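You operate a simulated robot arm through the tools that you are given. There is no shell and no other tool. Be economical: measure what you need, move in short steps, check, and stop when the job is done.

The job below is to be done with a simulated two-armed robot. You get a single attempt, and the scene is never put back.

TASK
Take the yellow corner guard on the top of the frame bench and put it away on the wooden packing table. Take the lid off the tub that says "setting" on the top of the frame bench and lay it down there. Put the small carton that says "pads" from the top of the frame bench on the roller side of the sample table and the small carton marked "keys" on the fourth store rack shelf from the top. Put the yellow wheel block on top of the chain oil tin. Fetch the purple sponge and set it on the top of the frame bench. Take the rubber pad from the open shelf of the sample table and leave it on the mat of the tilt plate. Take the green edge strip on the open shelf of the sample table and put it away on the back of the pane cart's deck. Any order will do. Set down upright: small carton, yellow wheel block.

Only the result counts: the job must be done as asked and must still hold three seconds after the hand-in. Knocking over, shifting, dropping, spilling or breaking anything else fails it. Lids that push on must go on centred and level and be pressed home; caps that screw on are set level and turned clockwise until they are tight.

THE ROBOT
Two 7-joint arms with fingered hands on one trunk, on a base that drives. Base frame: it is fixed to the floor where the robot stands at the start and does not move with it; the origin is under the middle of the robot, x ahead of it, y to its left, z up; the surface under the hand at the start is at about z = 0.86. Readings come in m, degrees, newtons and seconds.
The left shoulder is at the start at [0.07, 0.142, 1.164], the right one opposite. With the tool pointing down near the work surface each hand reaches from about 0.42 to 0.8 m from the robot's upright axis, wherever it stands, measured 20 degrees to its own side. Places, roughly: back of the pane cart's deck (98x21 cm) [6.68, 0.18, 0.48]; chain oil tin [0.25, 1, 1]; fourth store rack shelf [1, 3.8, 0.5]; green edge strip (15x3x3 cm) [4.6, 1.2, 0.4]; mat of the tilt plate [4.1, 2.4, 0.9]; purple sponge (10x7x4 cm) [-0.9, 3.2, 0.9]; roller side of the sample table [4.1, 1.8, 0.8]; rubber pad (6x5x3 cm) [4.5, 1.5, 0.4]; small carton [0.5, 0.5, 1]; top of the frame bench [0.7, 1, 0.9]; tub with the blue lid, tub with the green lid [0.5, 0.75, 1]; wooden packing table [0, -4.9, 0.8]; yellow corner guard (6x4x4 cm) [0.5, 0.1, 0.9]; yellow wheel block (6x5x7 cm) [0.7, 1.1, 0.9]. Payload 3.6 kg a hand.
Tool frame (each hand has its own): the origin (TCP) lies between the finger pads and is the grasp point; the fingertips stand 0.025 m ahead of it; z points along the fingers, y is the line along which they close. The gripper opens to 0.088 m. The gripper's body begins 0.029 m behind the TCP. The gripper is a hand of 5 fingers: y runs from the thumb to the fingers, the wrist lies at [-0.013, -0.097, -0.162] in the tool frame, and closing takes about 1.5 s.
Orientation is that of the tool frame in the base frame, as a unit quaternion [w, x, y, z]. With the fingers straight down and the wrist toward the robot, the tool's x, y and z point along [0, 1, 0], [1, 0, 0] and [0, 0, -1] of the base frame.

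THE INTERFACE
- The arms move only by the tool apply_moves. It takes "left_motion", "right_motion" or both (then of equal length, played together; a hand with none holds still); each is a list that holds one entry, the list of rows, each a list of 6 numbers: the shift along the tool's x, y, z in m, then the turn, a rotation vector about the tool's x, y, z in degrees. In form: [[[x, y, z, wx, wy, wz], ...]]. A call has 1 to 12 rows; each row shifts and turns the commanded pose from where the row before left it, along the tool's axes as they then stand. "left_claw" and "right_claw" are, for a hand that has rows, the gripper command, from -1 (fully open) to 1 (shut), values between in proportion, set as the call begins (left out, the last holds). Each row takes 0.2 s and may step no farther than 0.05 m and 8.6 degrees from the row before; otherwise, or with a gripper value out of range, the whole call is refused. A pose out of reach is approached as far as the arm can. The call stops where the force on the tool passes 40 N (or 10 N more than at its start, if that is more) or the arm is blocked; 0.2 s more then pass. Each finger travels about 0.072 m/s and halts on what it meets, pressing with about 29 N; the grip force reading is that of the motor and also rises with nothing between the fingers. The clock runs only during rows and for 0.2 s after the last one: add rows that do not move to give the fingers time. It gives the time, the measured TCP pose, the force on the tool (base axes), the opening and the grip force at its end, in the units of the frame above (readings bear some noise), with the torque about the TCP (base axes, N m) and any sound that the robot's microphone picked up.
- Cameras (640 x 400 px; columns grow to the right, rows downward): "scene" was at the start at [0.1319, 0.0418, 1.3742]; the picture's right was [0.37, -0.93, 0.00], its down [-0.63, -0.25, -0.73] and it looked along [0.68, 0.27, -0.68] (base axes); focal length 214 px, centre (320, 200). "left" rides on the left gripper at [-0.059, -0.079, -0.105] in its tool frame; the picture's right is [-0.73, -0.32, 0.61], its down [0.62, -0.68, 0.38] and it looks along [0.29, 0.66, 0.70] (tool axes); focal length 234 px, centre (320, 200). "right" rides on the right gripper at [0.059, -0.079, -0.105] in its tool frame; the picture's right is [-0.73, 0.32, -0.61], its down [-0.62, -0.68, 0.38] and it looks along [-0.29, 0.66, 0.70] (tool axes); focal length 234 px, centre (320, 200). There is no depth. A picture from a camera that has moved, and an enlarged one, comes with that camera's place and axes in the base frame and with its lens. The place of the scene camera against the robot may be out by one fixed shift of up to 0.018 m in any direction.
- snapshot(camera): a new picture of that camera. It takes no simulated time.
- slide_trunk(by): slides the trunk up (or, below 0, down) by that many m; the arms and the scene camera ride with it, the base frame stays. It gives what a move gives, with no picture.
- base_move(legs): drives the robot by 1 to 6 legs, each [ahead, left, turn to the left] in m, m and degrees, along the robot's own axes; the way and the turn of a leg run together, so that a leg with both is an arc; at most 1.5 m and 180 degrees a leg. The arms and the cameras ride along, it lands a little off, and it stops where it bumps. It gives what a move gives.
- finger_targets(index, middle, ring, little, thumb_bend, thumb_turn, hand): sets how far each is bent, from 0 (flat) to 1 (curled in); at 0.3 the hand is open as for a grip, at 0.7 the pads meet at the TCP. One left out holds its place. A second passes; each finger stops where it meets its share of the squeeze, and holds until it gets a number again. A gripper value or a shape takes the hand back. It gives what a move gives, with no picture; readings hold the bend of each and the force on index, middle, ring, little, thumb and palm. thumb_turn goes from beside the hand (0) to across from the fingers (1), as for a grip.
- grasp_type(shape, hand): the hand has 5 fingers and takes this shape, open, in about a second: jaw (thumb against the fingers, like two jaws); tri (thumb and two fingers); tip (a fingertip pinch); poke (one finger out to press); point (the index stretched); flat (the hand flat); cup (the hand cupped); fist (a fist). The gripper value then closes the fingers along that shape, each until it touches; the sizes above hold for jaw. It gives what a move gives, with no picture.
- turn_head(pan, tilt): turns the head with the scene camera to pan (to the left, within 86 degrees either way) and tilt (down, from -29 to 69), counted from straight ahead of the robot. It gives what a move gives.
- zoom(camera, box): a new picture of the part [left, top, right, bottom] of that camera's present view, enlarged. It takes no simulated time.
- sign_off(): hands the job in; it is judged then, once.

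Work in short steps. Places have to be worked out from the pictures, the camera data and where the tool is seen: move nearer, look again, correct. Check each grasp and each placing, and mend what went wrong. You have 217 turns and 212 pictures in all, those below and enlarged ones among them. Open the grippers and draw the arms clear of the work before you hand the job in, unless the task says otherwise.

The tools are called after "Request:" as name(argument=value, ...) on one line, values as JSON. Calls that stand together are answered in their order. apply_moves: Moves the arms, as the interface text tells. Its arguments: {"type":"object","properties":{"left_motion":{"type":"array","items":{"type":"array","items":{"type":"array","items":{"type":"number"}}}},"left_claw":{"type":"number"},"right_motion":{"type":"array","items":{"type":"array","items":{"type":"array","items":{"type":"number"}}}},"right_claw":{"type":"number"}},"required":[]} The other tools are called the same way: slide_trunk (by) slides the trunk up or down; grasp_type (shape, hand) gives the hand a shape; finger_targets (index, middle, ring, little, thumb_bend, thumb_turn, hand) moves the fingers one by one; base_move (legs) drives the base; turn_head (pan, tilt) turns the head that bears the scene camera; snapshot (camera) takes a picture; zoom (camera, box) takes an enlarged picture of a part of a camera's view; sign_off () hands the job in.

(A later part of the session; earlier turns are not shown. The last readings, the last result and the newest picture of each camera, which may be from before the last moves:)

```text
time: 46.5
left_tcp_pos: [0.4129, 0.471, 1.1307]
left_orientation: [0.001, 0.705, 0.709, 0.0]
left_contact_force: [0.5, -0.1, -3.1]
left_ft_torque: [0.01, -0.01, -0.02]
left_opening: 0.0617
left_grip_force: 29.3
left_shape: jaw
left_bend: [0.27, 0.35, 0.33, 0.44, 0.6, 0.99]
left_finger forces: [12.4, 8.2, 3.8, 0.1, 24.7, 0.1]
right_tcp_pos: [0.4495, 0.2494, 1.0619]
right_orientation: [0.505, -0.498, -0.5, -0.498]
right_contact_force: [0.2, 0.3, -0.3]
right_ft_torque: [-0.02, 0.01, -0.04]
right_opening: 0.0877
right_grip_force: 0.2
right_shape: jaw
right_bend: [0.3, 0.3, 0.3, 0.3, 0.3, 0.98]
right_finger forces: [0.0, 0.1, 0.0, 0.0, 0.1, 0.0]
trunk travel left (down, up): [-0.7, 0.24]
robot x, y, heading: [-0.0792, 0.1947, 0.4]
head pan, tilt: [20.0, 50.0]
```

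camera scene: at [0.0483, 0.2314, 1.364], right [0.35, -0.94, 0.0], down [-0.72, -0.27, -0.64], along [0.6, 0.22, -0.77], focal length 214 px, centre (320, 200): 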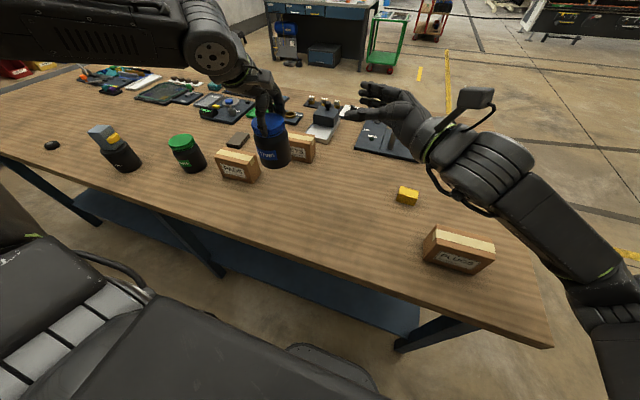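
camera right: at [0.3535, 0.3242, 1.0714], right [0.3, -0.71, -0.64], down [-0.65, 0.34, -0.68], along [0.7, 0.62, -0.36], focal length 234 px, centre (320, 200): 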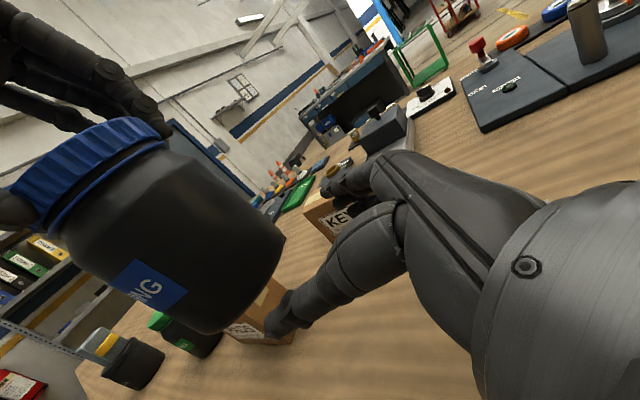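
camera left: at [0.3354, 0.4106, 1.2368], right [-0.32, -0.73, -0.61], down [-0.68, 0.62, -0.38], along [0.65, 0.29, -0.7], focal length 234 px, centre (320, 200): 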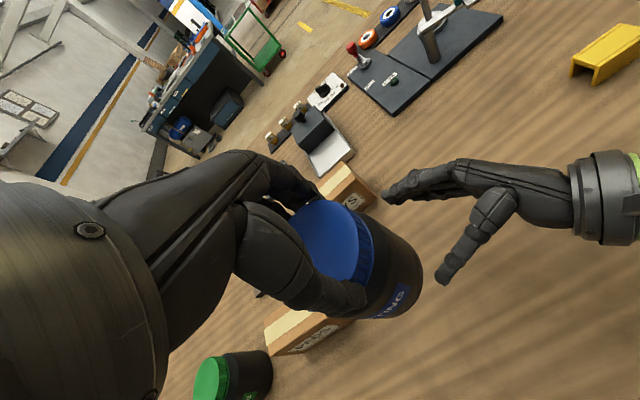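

Now bring the tub (left hand) toward the right hand.

Request:
apply_moves(left_motion=[[[0, 0.02, 0, 0, 0, 0], [0, 0.02, 0, 0, 0, 0], [-0.03, 0, 0, 0, 0, 0], [-0.03, 0, 0, 0, 0, 0], [-0.03, 0, 0, 0, 0, 0], [-0.04, 0, 0, 0, 0, 0], [0, 0, 0, 0, 0, 0]]], right_motion=[[[-0.01, 0, 0, 0, 0, 0], [0, 0, 0, 0, 0, 0], [0, 0, 0, 0, 0, 0], [0, 0, 0, 0, 0, 0], [0, 0, 0, 0, 0, 0], [0, 0, 0, 0, 0, 0], [0, 0, 0, 0, 0, 0]]])

Request:
snapshot(camera="right")

Request:
snapshot(camera="left")

Request:
zoom(camera="scene", box=[220, 70, 460, 230])

```text
time: 48.1
left_tcp_pos: [0.4538, 0.3401, 1.1309]
left_orientation: [0.0, 0.705, 0.709, -0.001]
left_contact_force: [-0.1, 0.4, -1.6]
left_ft_torque: [-0.02, 0.01, 0.0]
left_opening: 0.0613
left_grip_force: 28.7
left_shape: jaw
left_bend: [0.28, 0.35, 0.33, 0.44, 0.6, 0.99]
left_finger forces: [12.5, 8.1, 4.0, 0.0, 24.6, 0.0]
right_tcp_pos: [0.4497, 0.2486, 1.0519]
right_orientation: [0.504, -0.498, -0.5, -0.498]
right_contact_force: [-0.4, -0.3, -0.6]
right_ft_torque: [0.02, 0.0, 0.02]
right_opening: 0.0878
right_grip_force: 0.0
right_shape: jaw
right_bend: [0.3, 0.3, 0.3, 0.3, 0.3, 0.98]
right_finger forces: [0.0, 0.0, 0.1, 0.0, 0.0, 0.0]
trunk travel left (down, up): [-0.7, 0.24]
robot x, y, heading: [-0.08, 0.1945, 0.2]
head pan, tilt: [20.0, 50.0]
```

```text
147 pictures are left
camera right: at [0.371, 0.1443, 1.1108], right [0.33, -0.6, -0.73], down [-0.69, 0.38, -0.62], along [0.65, 0.7, -0.29], focal length 234 px, centre (320, 200)
```

right: 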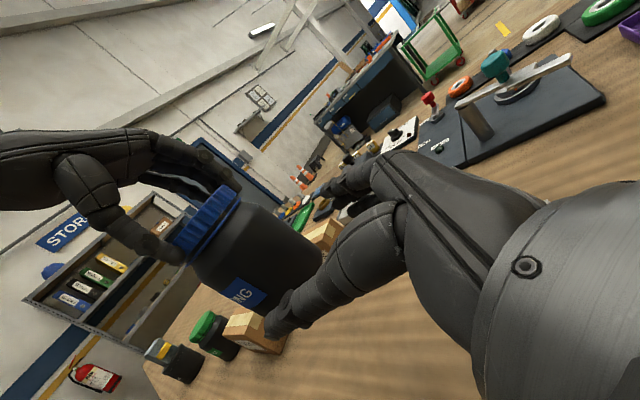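

```text
146 pictures are left
camera left: at [0.3753, 0.2799, 1.2377], right [-0.32, -0.73, -0.61], down [-0.68, 0.62, -0.38], along [0.66, 0.29, -0.7], focal length 234 px, centre (320, 200)
```

left: 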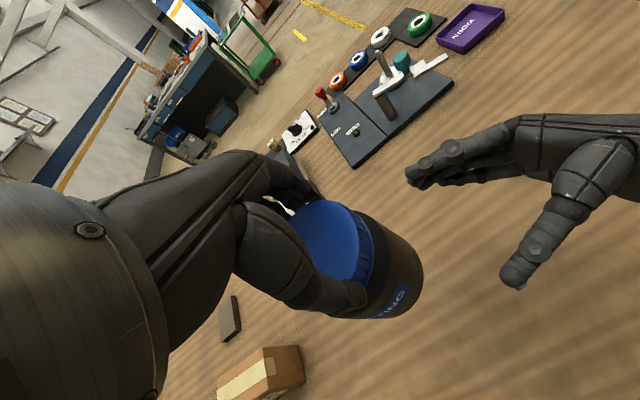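

```text
2.50 times, centred on (340, 150) of scene
camera zoom: at [0.0481, 0.2323, 1.3639], right [0.35, -0.94, 0.0], down [-0.72, -0.27, -0.64], along [0.6, 0.22, -0.77], focal length 536 px, centre (270, 325)
```

zoom: 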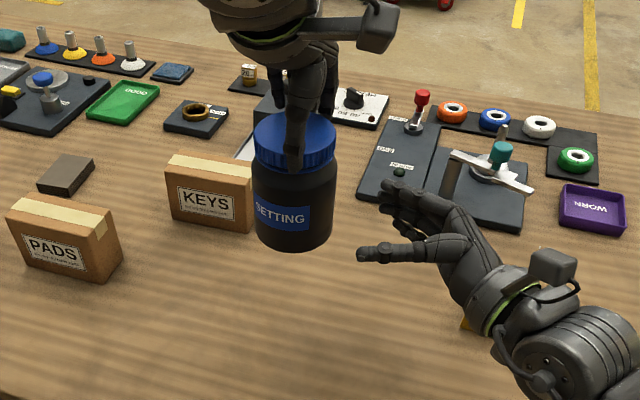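

Aligned (tub axis x≈0.452). Advance the right hand 0.083 along its fingers.

Request:
apply_moves(right_motion=[[[0, 0.002, 0.03, 0, 0, 0], [0, 0, 0.025, 0, 0, 0], [0, 0, 0.015, 0, 0, 0], [0, 0, 0.012, 0, 0, 0], [0, 0, 0, 0, 0, 0]]])

Request:
snapshot(camera="right")

Request:
snapshot(camera="left")

```text
time: 49.3
left_tcp_pos: [0.4546, 0.3386, 1.1314]
left_orientation: [0.0, 0.705, 0.709, 0.0]
left_contact_force: [-0.9, 1.1, -1.9]
left_ft_torque: [0.12, 0.13, 0.07]
left_opening: 0.0614
left_grip_force: 29.3
left_shape: jaw
left_bend: [0.28, 0.35, 0.33, 0.44, 0.6, 0.99]
left_finger forces: [12.4, 7.8, 4.3, 0.1, 26.0, 0.0]
right_tcp_pos: [0.4497, 0.3298, 1.0514]
right_orientation: [0.504, -0.498, -0.499, -0.499]
right_contact_force: [1.2, -2.2, 0.5]
right_ft_torque: [-0.02, 0.05, -0.11]
right_opening: 0.0881
right_grip_force: 0.1
right_shape: jaw
right_bend: [0.29, 0.3, 0.3, 0.3, 0.3, 0.98]
right_finger forces: [1.4, 0.4, 0.0, 0.0, 0.0, 0.0]
trunk travel left (down, up): [-0.7, 0.24]
robot x, y, heading: [-0.0826, 0.1929, 0.5]
head pan, tilt: [20.0, 50.0]
```

```text
144 pictures are left
camera right: at [0.3722, 0.2252, 1.1102], right [0.32, -0.6, -0.73], down [-0.69, 0.38, -0.62], along [0.65, 0.7, -0.29], focal length 234 px, centre (320, 200)
```

right: 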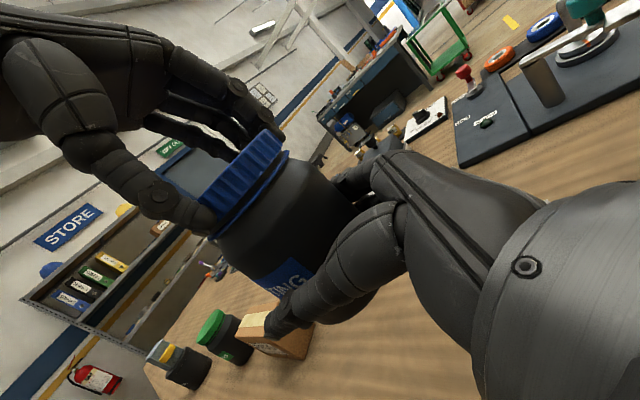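

```text
143 pictures are left
camera left: at [0.3756, 0.2791, 1.2376], right [-0.32, -0.73, -0.61], down [-0.68, 0.62, -0.38], along [0.66, 0.29, -0.7], focal length 234 px, centre (320, 200)
```

left: 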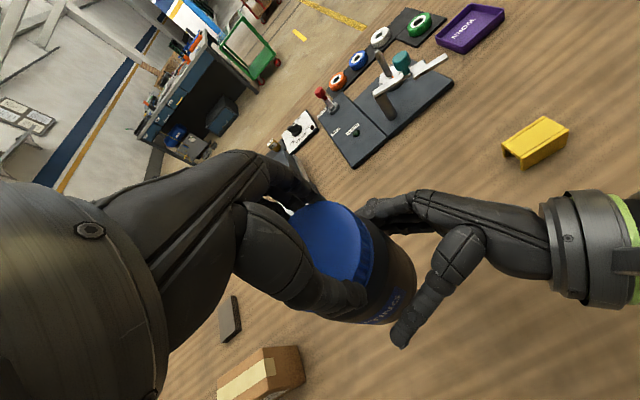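

Straddling the body. Close the right hand.

Request:
apply_moves(right_motion=[[[0, 0.003, 0, 0, 0, 0], [0, 0, 0, 0, 0, 0], [0, 0, 0, 0, 0, 0], [0, 0, 0, 0, 0, 0], [0, 0, 0, 0, 0, 0], [0, 0, 0, 0, 0, 0], [0, 0, 0, 0, 0, 0]]], right_claw=1)

Request:
snapshot(camera="right")

```text
time: 50.9
left_tcp_pos: [0.4543, 0.3404, 1.1322]
left_orientation: [0.0, 0.705, 0.709, 0.0]
left_contact_force: [3.4, 2.4, -2.4]
left_ft_torque: [0.11, -0.08, -0.01]
left_opening: 0.061
left_grip_force: 29.3
left_shape: jaw
left_bend: [0.28, 0.35, 0.33, 0.44, 0.6, 0.99]
left_finger forces: [13.5, 9.1, 4.6, 0.0, 24.5, 0.0]
right_tcp_pos: [0.454, 0.3299, 1.0505]
right_orientation: [0.504, -0.498, -0.5, -0.499]
right_contact_force: [-3.5, -1.6, 1.8]
right_ft_torque: [0.01, -0.16, 0.03]
right_opening: 0.0726
right_grip_force: 28.9
right_shape: jaw
right_bend: [0.33, 0.32, 0.3, 0.33, 0.57, 0.99]
right_finger forces: [13.7, 6.5, 3.0, 0.4, 26.7, 0.1]
trunk travel left (down, up): [-0.7, 0.24]
robot x, y, heading: [-0.0815, 0.1964, 0.2]
head pan, tilt: [20.0, 50.0]
```

```text
142 pictures are left
camera right: at [0.3754, 0.2251, 1.1098], right [0.32, -0.6, -0.73], down [-0.69, 0.38, -0.62], along [0.65, 0.7, -0.29], focal length 234 px, centre (320, 200)
```

right: 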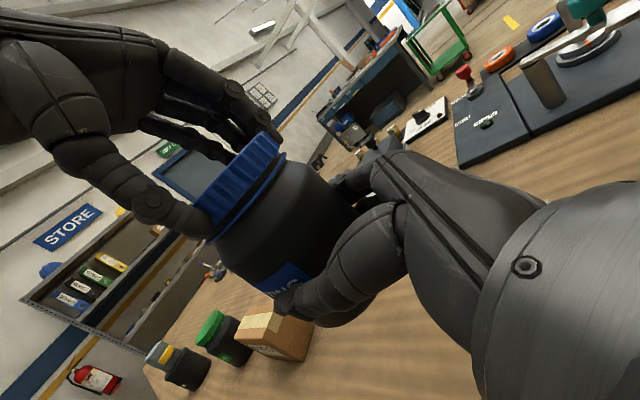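

Both hands hold. Pull the left hand up gently.

Request:
apply_moves(left_motion=[[[0, 0, -0.003, 0, 0, 0], [0, 0, -0.003, 0, 0, 0], [0, 0, -0.004, 0, 0, 0], [0, 0, 0, 0, 0, 0]]])

Request:
zoom(camera="right", box=[120, 80, 420, 320])

```text
time: 51.9
left_tcp_pos: [0.4538, 0.3405, 1.1398]
left_orientation: [0.0, 0.705, 0.709, -0.001]
left_contact_force: [3.6, 1.1, -17.9]
left_ft_torque: [-0.03, 0.2, 0.07]
left_opening: 0.0618
left_grip_force: 29.1
left_shape: jaw
left_bend: [0.28, 0.35, 0.33, 0.44, 0.6, 0.98]
left_finger forces: [14.7, 9.1, 4.3, 0.1, 25.0, 0.1]
right_tcp_pos: [0.4538, 0.3292, 1.0525]
right_orientation: [0.504, -0.497, -0.5, -0.499]
right_contact_force: [-3.3, -0.7, 19.1]
right_ft_torque: [0.3, -0.53, 0.01]
right_opening: 0.0724
right_grip_force: 28.5
right_shape: jaw
right_bend: [0.33, 0.32, 0.3, 0.33, 0.57, 0.96]
right_finger forces: [12.7, 6.2, 3.3, 0.0, 25.9, 0.0]
trunk travel left (down, up): [-0.7, 0.24]
robot x, y, heading: [-0.078, 0.1948, 0.1]
head pan, tilt: [20.0, 50.0]
```

```text
1.67 times, centred on (270, 200) of right
camera zoom: at [0.3753, 0.225, 1.1107], right [0.33, -0.6, -0.73], down [-0.69, 0.38, -0.62], along [0.65, 0.7, -0.29], focal length 390 px, centre (403, 200)
```

zoom: 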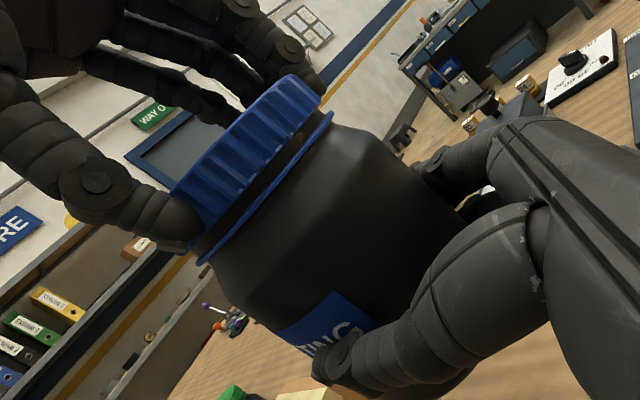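

A gap opens between lid and neck ring at 18 N. Keep pulling.

Request:
apply_moves(left_motion=[[[0, 0, -0.003, 0, 0, 0], [0, 0, -0.003, 0, 0, 0], [0, 0, -0.004, 0, 0, 0], [0, 0, 0, 0, 0, 0]]])

Request:
zoom(camera="right", box=[120, 80, 420, 320])

```text
time: 52.9
left_tcp_pos: [0.4541, 0.3417, 1.1498]
left_orientation: [-0.001, 0.705, 0.709, -0.001]
left_contact_force: [4.1, 2.5, -30.1]
left_ft_torque: [0.02, 0.23, 0.14]
left_opening: 0.0624
left_grip_force: 28.7
left_shape: jaw
left_bend: [0.28, 0.35, 0.33, 0.44, 0.6, 0.98]
left_finger forces: [15.5, 9.0, 4.3, 0.0, 25.7, 0.0]
right_tcp_pos: [0.4534, 0.3291, 1.0529]
right_orientation: [0.504, -0.497, -0.5, -0.499]
right_contact_force: [-4.0, -2.1, 29.2]
right_ft_torque: [0.45, -0.67, -0.09]
right_opening: 0.0722
right_grip_force: 28.9
right_shape: jaw
right_bend: [0.33, 0.32, 0.3, 0.33, 0.58, 0.92]
right_finger forces: [12.7, 6.2, 4.0, 0.0, 24.9, 0.0]
trunk travel left (down, up): [-0.7, 0.24]
robot x, y, heading: [-0.0762, 0.1905, 0.1]
head pan, tilt: [20.0, 50.0]
```

```text
1.67 times, centred on (270, 200) of right
camera zoom: at [0.3753, 0.225, 1.1105], right [0.33, -0.6, -0.73], down [-0.69, 0.38, -0.62], along [0.65, 0.7, -0.29], focal length 390 px, centre (403, 200)
```

zoom: 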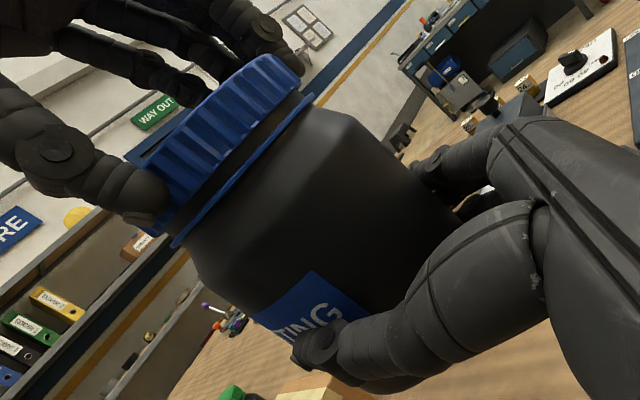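

30 N doesn't pull it off—it's slipping in the right hand; so it is likely a screw cap. Relax the pull, then twist counter-clockwise.

Request:
apply_moves(left_motion=[[[0, 0, 0.003, 0, 0, 0], [0, 0, 0.003, 0, 0, 0], [0, 0, 0, 0, 0, 0]]])

Request:
apply_moves(left_motion=[[[0, 0, 0, 0, 0, -5], [0, 0, 0, 0, 0, -5], [0, 0, 0, 0, 0, -5], [0, 0, 0, 0, 0, -5], [0, 0, 0, 0, 0, 0]]])

Request:
zoom(camera="right", box=[120, 80, 420, 320])

```text
time: 53.7
left_tcp_pos: [0.4547, 0.3417, 1.1452]
left_orientation: [0.001, 0.705, 0.709, 0.0]
left_contact_force: [2.6, 1.2, -17.0]
left_ft_torque: [0.04, 0.17, 0.08]
left_opening: 0.0624
left_grip_force: 29.3
left_shape: jaw
left_bend: [0.28, 0.35, 0.33, 0.44, 0.6, 0.98]
left_finger forces: [14.4, 8.5, 3.9, 0.0, 25.5, 0.0]
right_tcp_pos: [0.4527, 0.33, 1.0496]
right_orientation: [0.503, -0.499, -0.5, -0.498]
right_contact_force: [-1.1, -0.3, 15.5]
right_ft_torque: [0.24, -0.32, -0.08]
right_opening: 0.0719
right_grip_force: 29.1
right_shape: jaw
right_bend: [0.33, 0.32, 0.3, 0.33, 0.58, 0.93]
right_finger forces: [13.3, 6.8, 3.9, 0.1, 24.9, 0.1]
trunk travel left (down, up): [-0.7, 0.24]
robot x, y, heading: [-0.0756, 0.1923, 0.4]
head pan, tilt: [20.0, 50.0]
```

```text
time: 54.9
left_tcp_pos: [0.4541, 0.3403, 1.1451]
left_orientation: [0.001, 0.57, 0.821, 0.0]
left_contact_force: [7.3, 4.0, -11.9]
left_ft_torque: [0.19, -0.38, -0.14]
left_opening: 0.0629
left_grip_force: 29.2
left_shape: jaw
left_bend: [0.27, 0.33, 0.32, 0.44, 0.6, 0.99]
left_finger forces: [15.6, 10.9, 4.6, 0.0, 24.1, 0.0]
right_tcp_pos: [0.4532, 0.3303, 1.0507]
right_orientation: [0.504, -0.498, -0.5, -0.498]
right_contact_force: [-7.6, -3.4, 11.8]
right_ft_torque: [0.22, -0.29, 0.18]
right_opening: 0.0719
right_grip_force: 29.0
right_shape: jaw
right_bend: [0.35, 0.32, 0.31, 0.33, 0.57, 0.94]
right_finger forces: [12.4, 6.1, 3.8, 0.0, 29.8, 0.1]
trunk travel left (down, up): [-0.7, 0.24]
robot x, y, heading: [-0.0811, 0.1923, 0.4]
head pan, tilt: [20.0, 50.0]
```

```text
1.67 times, centred on (270, 200) of right
camera zoom: at [0.3752, 0.2252, 1.11], right [0.33, -0.6, -0.73], down [-0.69, 0.38, -0.62], along [0.65, 0.7, -0.29], focal length 390 px, centre (403, 200)
```

zoom: 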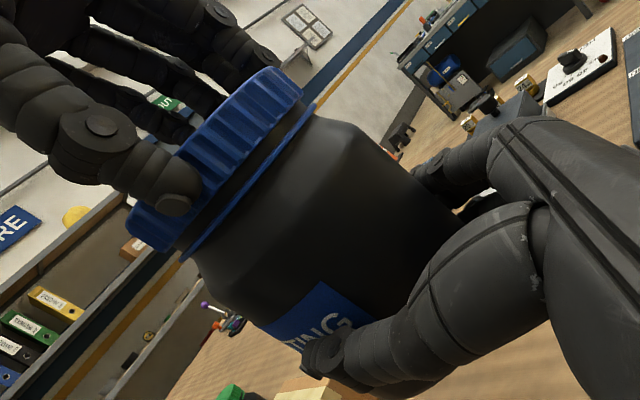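

The lid turned with the hand while the label stayed: unscrewing. Continue 40° more.

Request:
apply_moves(left_motion=[[[0, 0, 0, 0, 0, -6], [0, 0, 0, 0, 0, -6], [0, 0, 0, 0, 0, -6], [0, 0, 0, 0, 0, -6], [0, 0, 0, 0, 0, -6], [0, 0, 0, 0, 0, -6], [0, 0, 0, 0, 0, -6], [0, 0, 0, 0, 0, 0]]])

Request:
zoom(camera="right", box=[120, 80, 420, 320])

```text
time: 56.7
left_tcp_pos: [0.4177, 0.4557, 1.1076]
left_orientation: [0.003, 0.24, 0.971, -0.002]
left_contact_force: [0.2, -0.4, -0.1]
left_ft_torque: [0.01, 0.01, 0.03]
left_opening: 0.0289
left_grip_force: 29.0
left_shape: jaw
left_bend: [0.75, 0.45, 0.39, 0.44, 0.82, 1.0]
left_finger forces: [0.1, 0.0, 0.0, 0.0, 0.0, 0.1]
left hand out of reach, approached as far as the arm can: row 2, 3, 4, 5, 6, 7
right_tcp_pos: [0.4541, 0.3294, 1.0497]
right_orientation: [0.504, -0.498, -0.5, -0.498]
right_contact_force: [0.3, -0.3, 0.0]
right_ft_torque: [0.01, -0.03, 0.0]
right_opening: 0.0253
right_grip_force: 29.0
right_shape: jaw
right_bend: [0.56, 0.41, 0.33, 0.33, 0.81, 1.0]
right_finger forces: [0.1, 0.0, 0.1, 0.0, 0.0, 0.0]
trunk travel left (down, up): [-0.7, 0.24]
robot x, y, heading: [-0.0806, 0.1946, 0.4]
head pan, tilt: [20.0, 50.0]
```

```text
1.67 times, centred on (270, 200) of right
camera zoom: at [0.3752, 0.2248, 1.1099], right [0.33, -0.6, -0.73], down [-0.69, 0.38, -0.62], along [0.65, 0.7, -0.29], focal length 390 px, centre (403, 200)
```

zoom: 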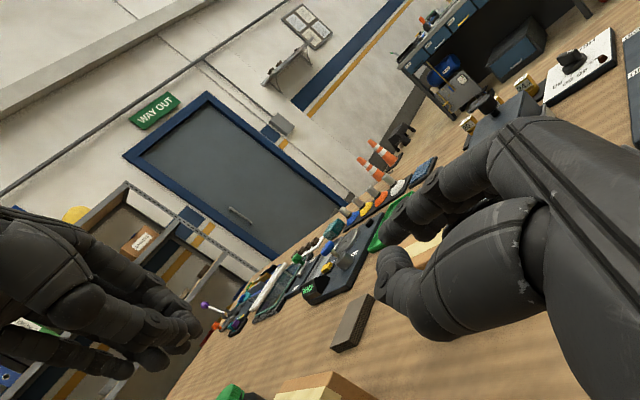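

The left arm ran out of reach while turning and the tub slipped out. Look where it is.

Request:
snapshot(camera="scene")

Request:
snapshot(camera="left")

```text
137 pictures are left
camera scene: at [0.0482, 0.2311, 1.364], right [0.35, -0.94, 0.0], down [-0.72, -0.27, -0.64], along [0.6, 0.22, -0.77], focal length 214 px, centre (320, 200)
```

scene: 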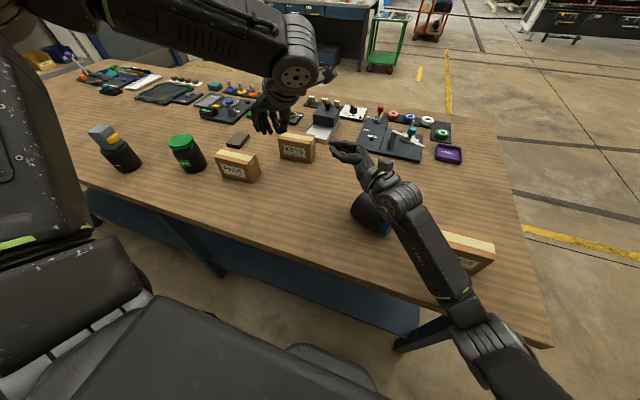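

```text
136 pictures are left
camera left: at [0.4312, 0.3578, 1.2144], right [0.49, -0.63, -0.6], down [-0.87, -0.31, -0.38], along [0.05, 0.71, -0.7], focal length 234 px, centre (320, 200)
```

left: 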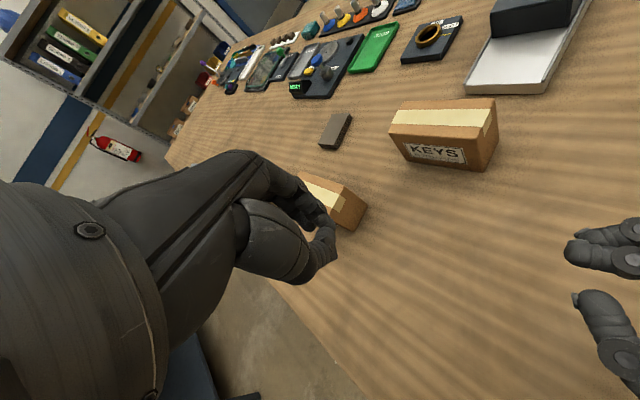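

The tub lies on its side on the bench near (0.42,0.22). Raise the right hand clear, opening it, and look.

Request:
apply_moves(right_motion=[[[0.03, 0, 0, 0, 0, 0], [0.04, 0, 0, 0, 0, 0], [0.04, 0, 0, 0, 0, 0], [0.04, 0, 0, 0, 0, 0], [0, 0, 0, 0, -8, 0], [0, 0, 0, 0, -8, 0], [0, 0, 0, 0, -8, 0], [0, 0, 0, 0, -8, 0], [0, 0, 0, 0, -8, 0], [0, 0, 0, 0, -8, 0]]], right_claw=-1, left_motion=[[[0, 0, -0.03, 0, 0, 0], [0, 0, -0.03, 0, 0, 7], [0, 0, 0, 0, 0, 7], [0, 0, 0, 0, 0, 7], [0, 0, 0, 0, 0, 7], [0, 0, 0, 0, 0, 7], [0, 0, 0, 0, 0, 0], [0, 0, 0, 0, 0, 0], [0, 0, 0, 0, 0, 0], [0, 0, 0, 0, 0, 0]]], left_claw=-1)

Request:
snapshot(camera="scene")

Request:
snapshot(camera="right")

```text
time: 58.9
left_tcp_pos: [0.4116, 0.4645, 1.1643]
left_orientation: [0.0, 0.52, 0.854, -0.001]
left_contact_force: [-0.1, -0.6, 0.1]
left_ft_torque: [0.03, 0.01, -0.04]
left_opening: 0.0877
left_grip_force: 0.2
left_shape: jaw
left_bend: [0.3, 0.3, 0.3, 0.3, 0.3, 0.98]
left_finger forces: [0.0, 0.0, 0.0, 0.1, 0.0, 0.0]
left hand out of reach, approached as far as the arm can: row 1
right_tcp_pos: [0.4534, 0.3309, 1.201]
right_orientation: [-0.256, 0.658, 0.662, 0.252]
right_contact_force: [0.4, 1.0, 0.0]
right_ft_torque: [-0.02, -0.02, 0.03]
right_opening: 0.0876
right_grip_force: 0.0
right_shape: jaw
right_bend: [0.3, 0.3, 0.3, 0.3, 0.3, 0.98]
right_finger forces: [0.0, 0.1, 0.1, 0.1, 0.0, 0.0]
trunk travel left (down, up): [-0.7, 0.24]
robot x, y, heading: [-0.0785, 0.1916, 0.2]
head pan, tilt: [20.0, 50.0]
```

```text
135 pictures are left
camera scene: at [0.0478, 0.2319, 1.364], right [0.35, -0.94, 0.0], down [-0.72, -0.27, -0.64], along [0.6, 0.22, -0.77], focal length 214 px, centre (320, 200)
```

scene: 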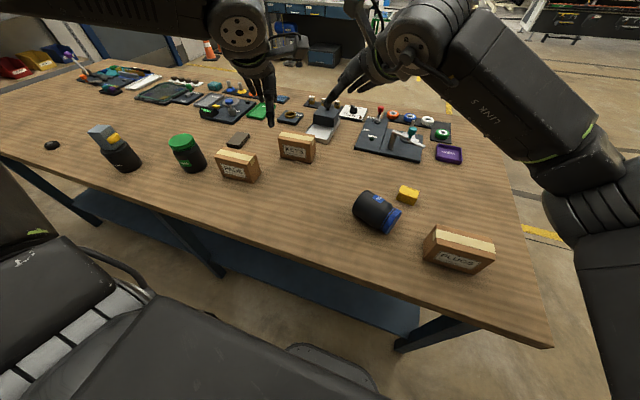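

```text
134 pictures are left
camera right: at [0.3746, 0.3036, 1.3189], right [0.33, -0.94, -0.04], down [-0.68, -0.21, -0.7], along [0.65, 0.26, -0.71], focal length 234 px, centre (320, 200)
```

right: 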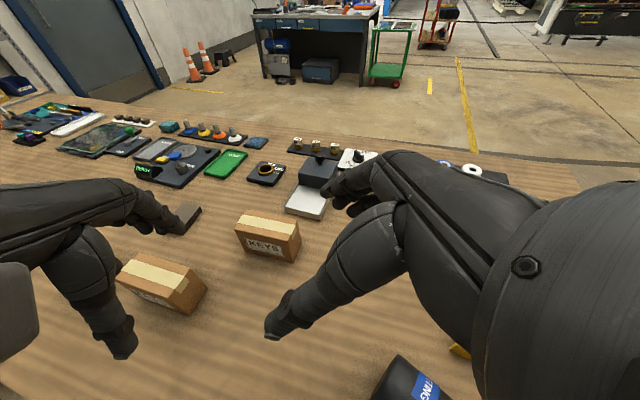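

The tub lies on its side, lid toward −y, nothing else touched. Plan: pick it up with the left hand (lid end at index side), tilt it upright in the air, unscrew with the right. Reposition base 0.2 right and straighten both hands, then look.

Request:
base_move(legs=[[0, -0.2, 0]])

Request:
apply_moves(left_motion=[[[0, 0, 0, 0, 0, 7], [0, 0, 0, 0, 0, 7], [0, 0, 0, 0, 0, 7], [0, 0, 0, 0, 0, 6.3], [0, 0, 0, 0, 0, 0], [0, 0, 0, 0, 0, 0]]], right_motion=[[[0, 0, 0, 0, -8.4, 0], [0, 0, 0, 0, -8.4, 0], [0, 0, 0, 0, -8.4, 0], [0, 0, 0, 0, -8.4, 0], [0, 0, 0, 0, -8.4, 0], [-0.04, 0, 0, 0, 0, 0]]])

Request:
snapshot(camera="left")

Request:
snapshot(camera="scene")

```text
time: 60.5
left_tcp_pos: [0.414, 0.2681, 1.1644]
left_orientation: [0.001, 0.52, 0.854, -0.001]
left_contact_force: [0.8, 0.4, 0.4]
left_ft_torque: [-0.02, -0.02, -0.01]
left_opening: 0.0874
left_grip_force: 0.1
left_shape: jaw
left_bend: [0.3, 0.3, 0.3, 0.3, 0.3, 0.98]
left_finger forces: [0.0, 0.0, 0.0, 0.0, 0.1, 0.0]
right_tcp_pos: [0.4554, 0.1322, 1.1997]
right_orientation: [-0.257, 0.657, 0.662, 0.253]
right_contact_force: [-0.3, 0.2, 0.2]
right_ft_torque: [0.01, 0.02, 0.02]
right_opening: 0.0877
right_grip_force: 0.2
right_shape: jaw
right_bend: [0.3, 0.3, 0.3, 0.3, 0.3, 0.98]
right_finger forces: [0.0, 0.1, 0.1, 0.0, 0.1, 0.0]
trunk travel left (down, up): [-0.7, 0.24]
robot x, y, heading: [-0.0756, -0.0058, 0.5]
head pan, tilt: [20.0, 50.0]
```

```text
time: 61.9
left_tcp_pos: [0.4136, 0.2611, 1.1643]
left_orientation: [-0.001, 0.707, 0.707, 0.0]
left_contact_force: [-0.3, -0.2, -0.1]
left_ft_torque: [0.04, 0.0, -0.03]
left_opening: 0.0876
left_grip_force: 0.1
left_shape: jaw
left_bend: [0.3, 0.3, 0.3, 0.3, 0.3, 0.98]
left_finger forces: [0.0, 0.1, 0.0, 0.0, 0.1, 0.0]
right_tcp_pos: [0.4578, 0.0855, 1.1999]
right_orientation: [-0.004, 0.704, 0.71, 0.002]
right_contact_force: [0.2, -0.7, 0.2]
right_ft_torque: [0.03, 0.0, 0.03]
right_opening: 0.0879
right_grip_force: 0.1
right_shape: jaw
right_bend: [0.3, 0.3, 0.3, 0.3, 0.3, 0.98]
right_finger forces: [0.0, 0.0, 0.1, 0.0, 0.0, 0.0]
trunk travel left (down, up): [-0.7, 0.24]
robot x, y, heading: [-0.0768, -0.0064, 0.3]
head pan, tilt: [20.0, 50.0]
```

```text
133 pictures are left
camera left: at [0.3356, 0.2016, 1.2703], right [-0.32, -0.72, -0.61], down [-0.68, 0.62, -0.38], along [0.66, 0.29, -0.7], focal length 234 px, centre (320, 200)
```

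left: 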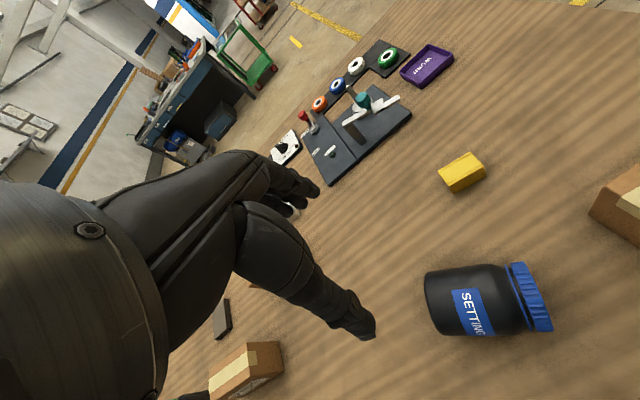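

```text
132 pictures are left
camera scene: at [0.05, 0.0275, 1.364], right [0.35, -0.94, 0.0], down [-0.72, -0.26, -0.64], along [0.6, 0.23, -0.77], focal length 214 px, centre (320, 200)
```

scene: 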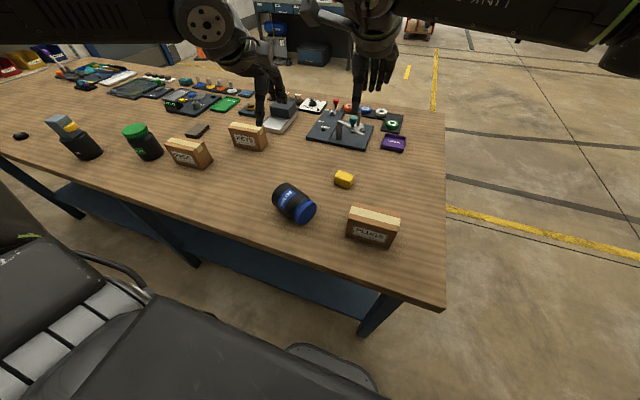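

Tub axis runs from (0.40,0.273) (bottom) to (0.357,0.17) (lid). Move left hand over (0.381,0.227) with tool yaw −23°.

Request:
apply_moves(left_motion=[[[-0.017, -0.016, 0.03, 0, 0, 0], [-0.017, -0.017, 0.03, 0, 0, 0], [0, 0, 0.03, 0, 0, 7.7], [0, 0, 0.04, 0, 0, 7.7], [0, 0, 0.03, 0, 0, 7.6], [0, 0, 0, 0, 0, 0]]])

Request:
snapshot(camera="left")

Request:
zoom(camera="scene", box=[220, 130, 380, 240])

```text
time: 63.3
left_tcp_pos: [0.3778, 0.2332, 1.0041]
left_orientation: [0.0, 0.834, 0.552, 0.0]
left_contact_force: [-0.1, -0.1, -0.5]
left_ft_torque: [-0.03, -0.01, -0.03]
left_opening: 0.0877
left_grip_force: 0.0
left_shape: jaw
left_bend: [0.3, 0.3, 0.3, 0.3, 0.3, 0.98]
left_finger forces: [0.0, 0.0, 0.1, 0.0, 0.0, 0.0]
right_tcp_pos: [0.4552, 0.0918, 1.2003]
right_orientation: [-0.003, 0.704, 0.71, 0.001]
right_contact_force: [0.7, -0.8, -0.6]
right_ft_torque: [0.0, 0.0, 0.01]
right_opening: 0.0877
right_grip_force: 0.1
right_shape: jaw
right_bend: [0.3, 0.3, 0.3, 0.3, 0.3, 0.98]
right_finger forces: [0.0, 0.2, 0.1, 0.0, 0.0, 0.0]
trunk travel left (down, up): [-0.7, 0.24]
robot x, y, heading: [-0.0786, -0.0067, 0.6]
head pan, tilt: [20.0, 50.0]
```

```text
131 pictures are left
camera left: at [0.2836, 0.2096, 1.1098], right [-0.58, -0.54, -0.61], down [-0.38, 0.84, -0.38], along [0.72, 0.01, -0.7], focal length 234 px, centre (320, 200)
```

left: 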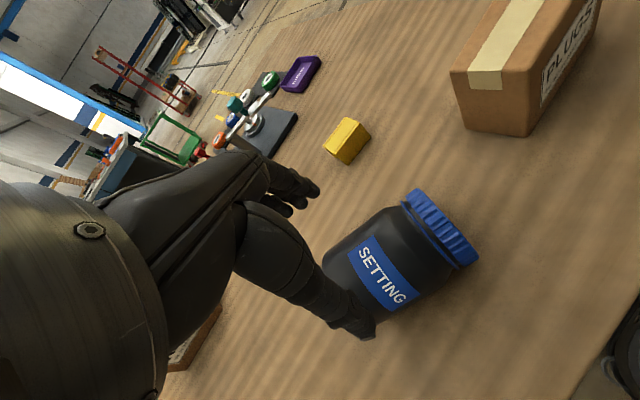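

```text
3.64 times, centred on (300, 185) of scene
camera zoom: at [0.0489, 0.0324, 1.364], right [0.35, -0.94, 0.0], down [-0.72, -0.27, -0.64], along [0.6, 0.22, -0.77], focal length 780 px, centre (393, 254)
```

zoom: 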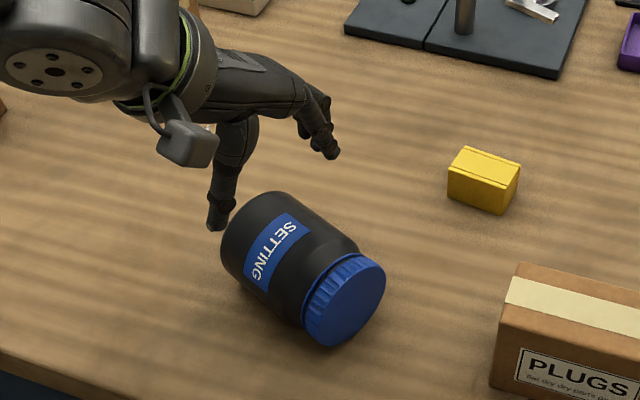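

Good alignment; shift +5 mm across and descend to z≈0.908.

Request:
apply_moves(left_motion=[[[0, 0.005, 0.03, 0, 0, 2], [0, 0, 0.03, 0, 0, 0], [0, 0, 0.02, 0, 0, 0], [0, 0, 0.015, 0, 0, 0], [0, 0, 0, 0, 0, 0]]])

Request:
zoom(camera="left", box=[220, 140, 500, 340])

Request:
zoom(camera="scene", box=[220, 130, 380, 240])

```text
time: 64.5
left_tcp_pos: [0.3838, 0.2296, 0.9102]
left_orientation: [0.001, 0.843, 0.538, 0.001]
left_contact_force: [-0.9, -0.1, 1.9]
left_ft_torque: [-0.03, 0.01, 0.01]
left_opening: 0.088
left_grip_force: 0.0
left_shape: jaw
left_bend: [0.3, 0.3, 0.3, 0.3, 0.29, 0.98]
left_finger forces: [1.2, 0.1, 0.0, 0.0, 1.5, 0.0]
right_tcp_pos: [0.4551, 0.0905, 1.1993]
right_orientation: [-0.003, 0.704, 0.71, 0.0]
right_contact_force: [-0.4, -0.1, 0.3]
right_ft_torque: [0.03, 0.01, 0.02]
right_opening: 0.0877
right_grip_force: 0.1
right_shape: jaw
right_bend: [0.3, 0.3, 0.3, 0.3, 0.3, 0.98]
right_finger forces: [0.1, 0.1, 0.0, 0.0, 0.0, 0.0]
trunk travel left (down, up): [-0.7, 0.24]
robot x, y, heading: [-0.0778, -0.0033, 0.5]
head pan, tilt: [20.0, 50.0]
```

```text
2.00 times, centred on (360, 240) of left
camera zoom: at [0.2875, 0.2085, 1.0162], right [-0.6, -0.52, -0.61], down [-0.35, 0.85, -0.38], along [0.72, -0.01, -0.7], focal length 468 px, centre (240, 120)
```

zoom: 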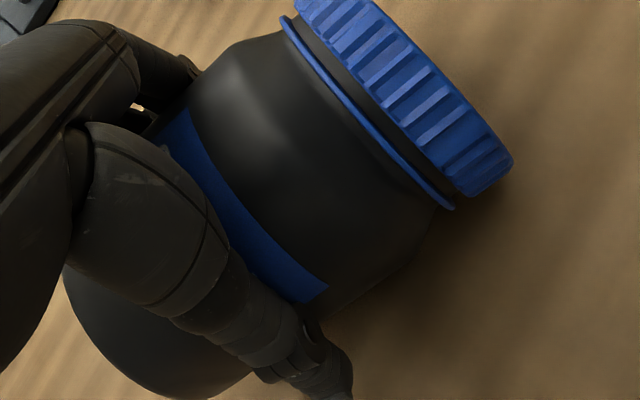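

```text
3.64 times, centred on (300, 185) of scene
camera zoom: at [0.0486, 0.0319, 1.3641], right [0.35, -0.94, 0.0], down [-0.72, -0.27, -0.64], along [0.6, 0.22, -0.77], focal length 780 px, centre (393, 254)
```

zoom: 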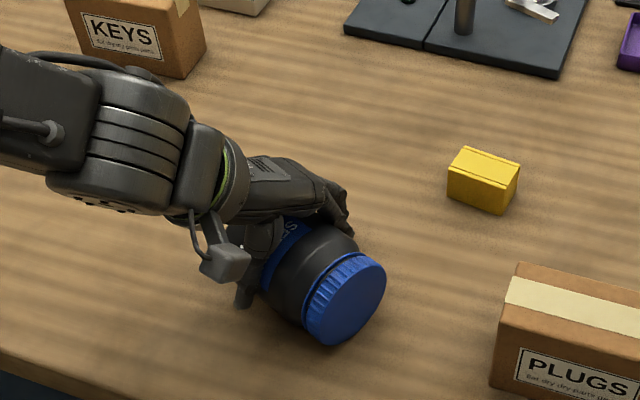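

Close, lift, then tilt upright.

Request:
apply_moves(left_motion=[[[0, 0, 0, 0, 0, 0], [0, 0, 0, 0, 0, 0], [0, 0, 0, 0, 0, 0], [0, 0, 0, 0, 0, 0], [0, 0, 0, 0, 0, 0], [0, 0, 0, 0, 0, 0], [0, 0, 0, 0, 0, 0], [0, 0, -0.03, 0, 0, 0], [0, 0, -0.04, 0, 0, 0], [0, 0, -0.04, 0, 0, 0], [0, 0, -0.04, 0, 0, 0], [0, 0, 0, 0, 0, 0]]], left_claw=1)

Request:
snapshot(camera="left")

```text
time: 67.1
left_tcp_pos: [0.3861, 0.2307, 1.0575]
left_orientation: [-0.001, 0.844, 0.537, 0.0]
left_contact_force: [-0.1, -0.2, -2.2]
left_ft_torque: [0.02, 0.03, -0.01]
left_opening: 0.0746
left_grip_force: 28.7
left_shape: jaw
left_bend: [0.29, 0.35, 0.32, 0.33, 0.38, 0.97]
left_finger forces: [19.9, 9.8, 3.5, 2.0, 35.2, 0.0]
right_tcp_pos: [0.457, 0.0912, 1.1998]
right_orientation: [-0.003, 0.704, 0.71, 0.001]
right_contact_force: [-0.3, -0.7, 0.4]
right_ft_torque: [0.03, -0.01, 0.02]
right_opening: 0.0878
right_grip_force: 0.0
right_shape: jaw
right_bend: [0.3, 0.3, 0.3, 0.3, 0.3, 0.98]
right_finger forces: [0.0, 0.0, 0.0, 0.1, 0.0, 0.1]
trunk travel left (down, up): [-0.7, 0.24]
robot x, y, heading: [-0.0787, -0.0038, 0.5]
head pan, tilt: [20.0, 50.0]
```

```text
127 pictures are left
camera left: at [0.2896, 0.2097, 1.164], right [-0.6, -0.52, -0.61], down [-0.35, 0.85, -0.38], along [0.72, -0.01, -0.7], focal length 234 px, centre (320, 200)
```

left: 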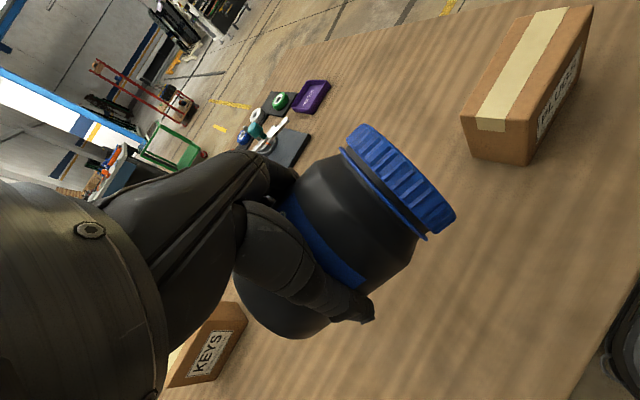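

Firm hold. Yaw back 24° and begin tilting upright; move the right hand aside.

Request:
apply_moves(left_motion=[[[0, 0.02, 0, 0, 0, -8.3], [0, 0.02, -0.02, 0, 0, -8.3], [0, 0.02, -0.02, 0, 0, -8.3], [0, 0, 0, 0, -8.4, 0], [0, 0, 0, 0, -8.4, 0], [0, 0, 0, 0, -8.4, 0], [0, 0, 0, 0, -8.4, 0], [0, 0, 0, 0, -8.4, 0], [0, 0, 0, 0, -8.4, 0], [0, 0, 0, 0, -8.4, 0], [0, 0, 0, 0, -8.4, 0], [0, 0, 0, 0, 0, 0]]], right_motion=[[[-0.04, 0, -0.02, 0, 0, 0], [-0.04, 0, -0.02, 0, 0, 0], [-0.04, 0, -0.02, 0, 0, 0], [-0.04, 0, 0, 0, 0, 0], [0, 0, 0, 0, 0, 0], [0, 0, 0, 0, 0, 0], [0, 0, 0, 0, 0, 0], [0, 0, 0, 0, 0, 0], [0, 0, 0, 0, 0, 0], [0, 0, 0, 0, 0, 0], [0, 0, 0, 0, 0, 0], [0, 0, 0, 0, 0, 0]]])

Request:
snapshot(camera="scene")

```text
time: 69.7
left_tcp_pos: [0.4424, 0.2128, 1.0994]
left_orientation: [0.391, 0.589, 0.589, -0.391]
left_contact_force: [-0.2, 0.0, -3.0]
left_ft_torque: [0.03, -0.01, -0.01]
left_opening: 0.0744
left_grip_force: 28.7
left_shape: jaw
left_bend: [0.29, 0.35, 0.32, 0.33, 0.38, 0.97]
left_finger forces: [19.7, 10.0, 3.5, 2.3, 34.8, 0.0]
right_tcp_pos: [0.456, -0.0705, 1.2597]
right_orientation: [-0.004, 0.704, 0.71, 0.001]
right_contact_force: [0.0, 0.8, 0.2]
right_ft_torque: [-0.01, -0.01, 0.0]
right_opening: 0.0876
right_grip_force: 0.0
right_shape: jaw
right_bend: [0.3, 0.3, 0.3, 0.3, 0.3, 0.98]
right_finger forces: [0.0, 0.0, 0.0, 0.1, 0.0, 0.0]
trunk travel left (down, up): [-0.7, 0.24]
robot x, y, heading: [-0.079, -0.0087, 0.5]
head pan, tilt: [20.0, 50.0]
```

```text
126 pictures are left
camera scene: at [0.0495, 0.0318, 1.3639], right [0.35, -0.94, 0.0], down [-0.72, -0.27, -0.64], along [0.6, 0.22, -0.77], focal length 214 px, centre (320, 200)
```

scene: 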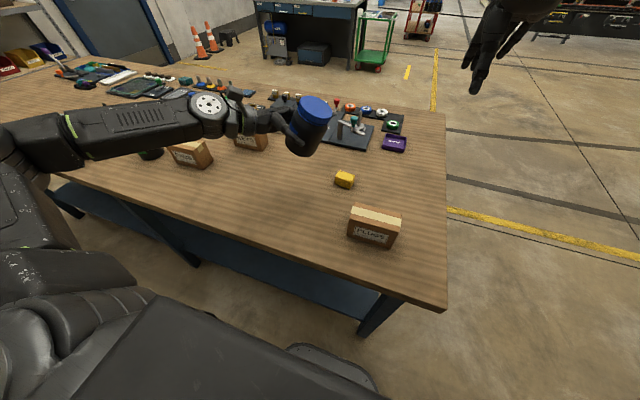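

Finish tilting (23° more) and shift toward −y by 0.14.

Request:
apply_moves(left_motion=[[[0, 0, 0, 0, -7.6, 0], [0, 0, 0, 0, -7.6, 0], [0, 0, 0, 0, -7.6, 0], [0, 0.01, 0.035, 0, 0, 0], [0, 0.01, 0.035, 0, 0, 0], [0, 0, 0.035, 0, 0, 0], [0, 0, 0.035, 0, 0, 0], [0, 0, 0, 0, 0, 0]]])

Request:
snapshot(camera="scene")

Request:
snapshot(camera="right")

Request:
snapshot(camera="left")

```text
time: 71.5
left_tcp_pos: [0.3789, 0.0627, 1.2098]
left_orientation: [0.5, 0.5, 0.499, -0.5]
left_contact_force: [0.8, -0.8, -1.6]
left_ft_torque: [0.0, 0.01, -0.03]
left_opening: 0.0745
left_grip_force: 28.8
left_shape: jaw
left_bend: [0.29, 0.35, 0.32, 0.33, 0.38, 0.97]
left_finger forces: [19.1, 10.0, 3.5, 2.1, 33.9, 0.0]
left hand out of reach, approached as far as the arm can: row 1, 2, 3, 4, 5
right_tcp_pos: [0.4559, -0.0693, 1.2593]
right_orientation: [-0.002, 0.704, 0.71, 0.0]
right_contact_force: [0.9, 0.4, -0.2]
right_ft_torque: [-0.03, 0.01, 0.0]
right_opening: 0.0877
right_grip_force: 0.0
right_shape: jaw
right_bend: [0.3, 0.3, 0.3, 0.3, 0.3, 0.98]
right_finger forces: [0.1, 0.1, 0.1, 0.1, 0.0, 0.0]
trunk travel left (down, up): [-0.7, 0.24]
robot x, y, heading: [-0.0797, -0.0077, 0.5]
head pan, tilt: [20.0, 50.0]
```

```text
125 pictures are left
camera scene: at [0.0491, 0.0334, 1.3639], right [0.35, -0.94, 0.0], down [-0.72, -0.27, -0.64], along [0.6, 0.22, -0.77], focal length 214 px, centre (320, 200)
```

scene: 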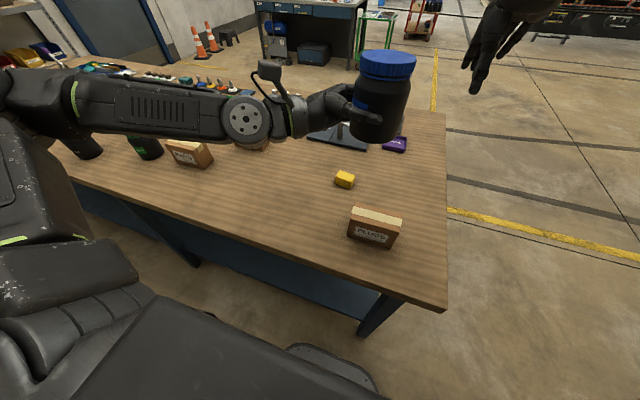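

```text
124 pictures are left
camera right: at [0.3758, -0.0108, 1.3659], right [0.33, -0.73, 0.6], down [-0.68, -0.63, -0.38], along [0.66, -0.28, -0.7], focal length 234 px, centre (320, 200)
```

right: 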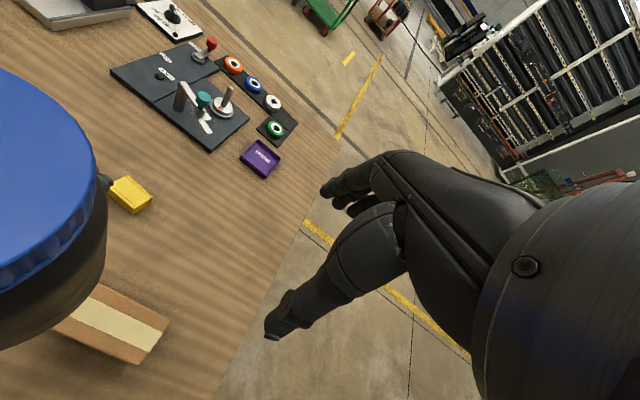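

```text
123 pictures are left
camera left: at [0.3005, 0.1672, 1.2693], right [-0.32, -0.61, 0.73], down [-0.68, -0.38, -0.62], along [0.66, -0.7, -0.29], focal length 234 px, centre (320, 200)
```

left: 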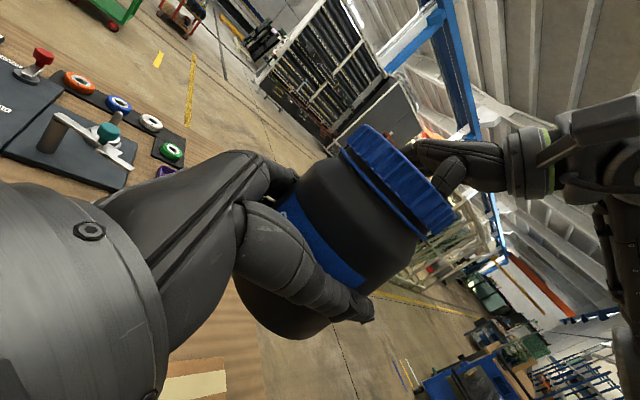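

Upright, but at x 0.379, z 1.21 (reach-limited). Lower it and bring it toward (0.45,−0.05,1.10), moving the right hand aside first.

Request:
apply_moves(right_motion=[[[-0.04, 0, -0.02, 0, 0, 0], [-0.04, 0, -0.02, 0, 0, 0], [-0.04, 0, 0, 0, 0, 0], [0, 0, 0, 0, 0, 0], [0, 0, 0, 0, 0, 0], [0, 0, 0, 0, 0, 0]]], left_motion=[[[0, 0, 0, 0, 0, 0], [0, 0, 0, 0, 0, 0], [0, 0, 0.03, 0, 0, 0], [0, 0, 0.03, 0, 0, 0], [0, 0, 0.03, 0, 0, 0], [0, 0, 0, 0, 0, 0]]])

Request:
snapshot(camera="scene")

```text
time: 72.9
left_tcp_pos: [0.3784, -0.0304, 1.211]
left_orientation: [0.5, 0.499, 0.501, -0.5]
left_contact_force: [0.8, -0.1, -3.1]
left_ft_torque: [0.04, -0.01, 0.01]
left_opening: 0.0746
left_grip_force: 28.9
left_shape: jaw
left_bend: [0.3, 0.35, 0.32, 0.33, 0.38, 0.97]
left_finger forces: [18.9, 9.9, 3.6, 2.1, 33.6, 0.1]
right_tcp_pos: [0.4582, -0.1902, 1.299]
right_orientation: [-0.003, 0.704, 0.71, -0.001]
right_contact_force: [0.5, 0.0, 0.0]
right_ft_torque: [0.0, 0.02, 0.04]
right_opening: 0.0879
right_grip_force: 0.0
right_shape: jaw
right_bend: [0.3, 0.3, 0.3, 0.3, 0.3, 0.98]
right_finger forces: [0.1, 0.0, 0.1, 0.1, 0.0, 0.1]
trunk travel left (down, up): [-0.7, 0.24]
robot x, y, heading: [-0.0748, -0.0035, 0.4]
head pan, tilt: [20.0, 50.0]
```

```text
122 pictures are left
camera scene: at [0.0496, 0.0321, 1.3639], right [0.35, -0.94, 0.0], down [-0.72, -0.27, -0.64], along [0.6, 0.22, -0.77], focal length 214 px, centre (320, 200)
```

scene: 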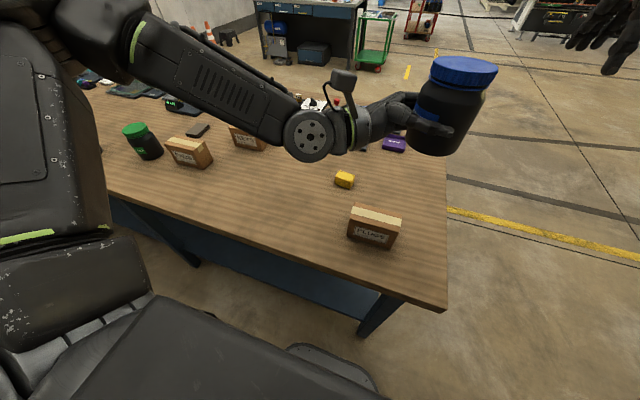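

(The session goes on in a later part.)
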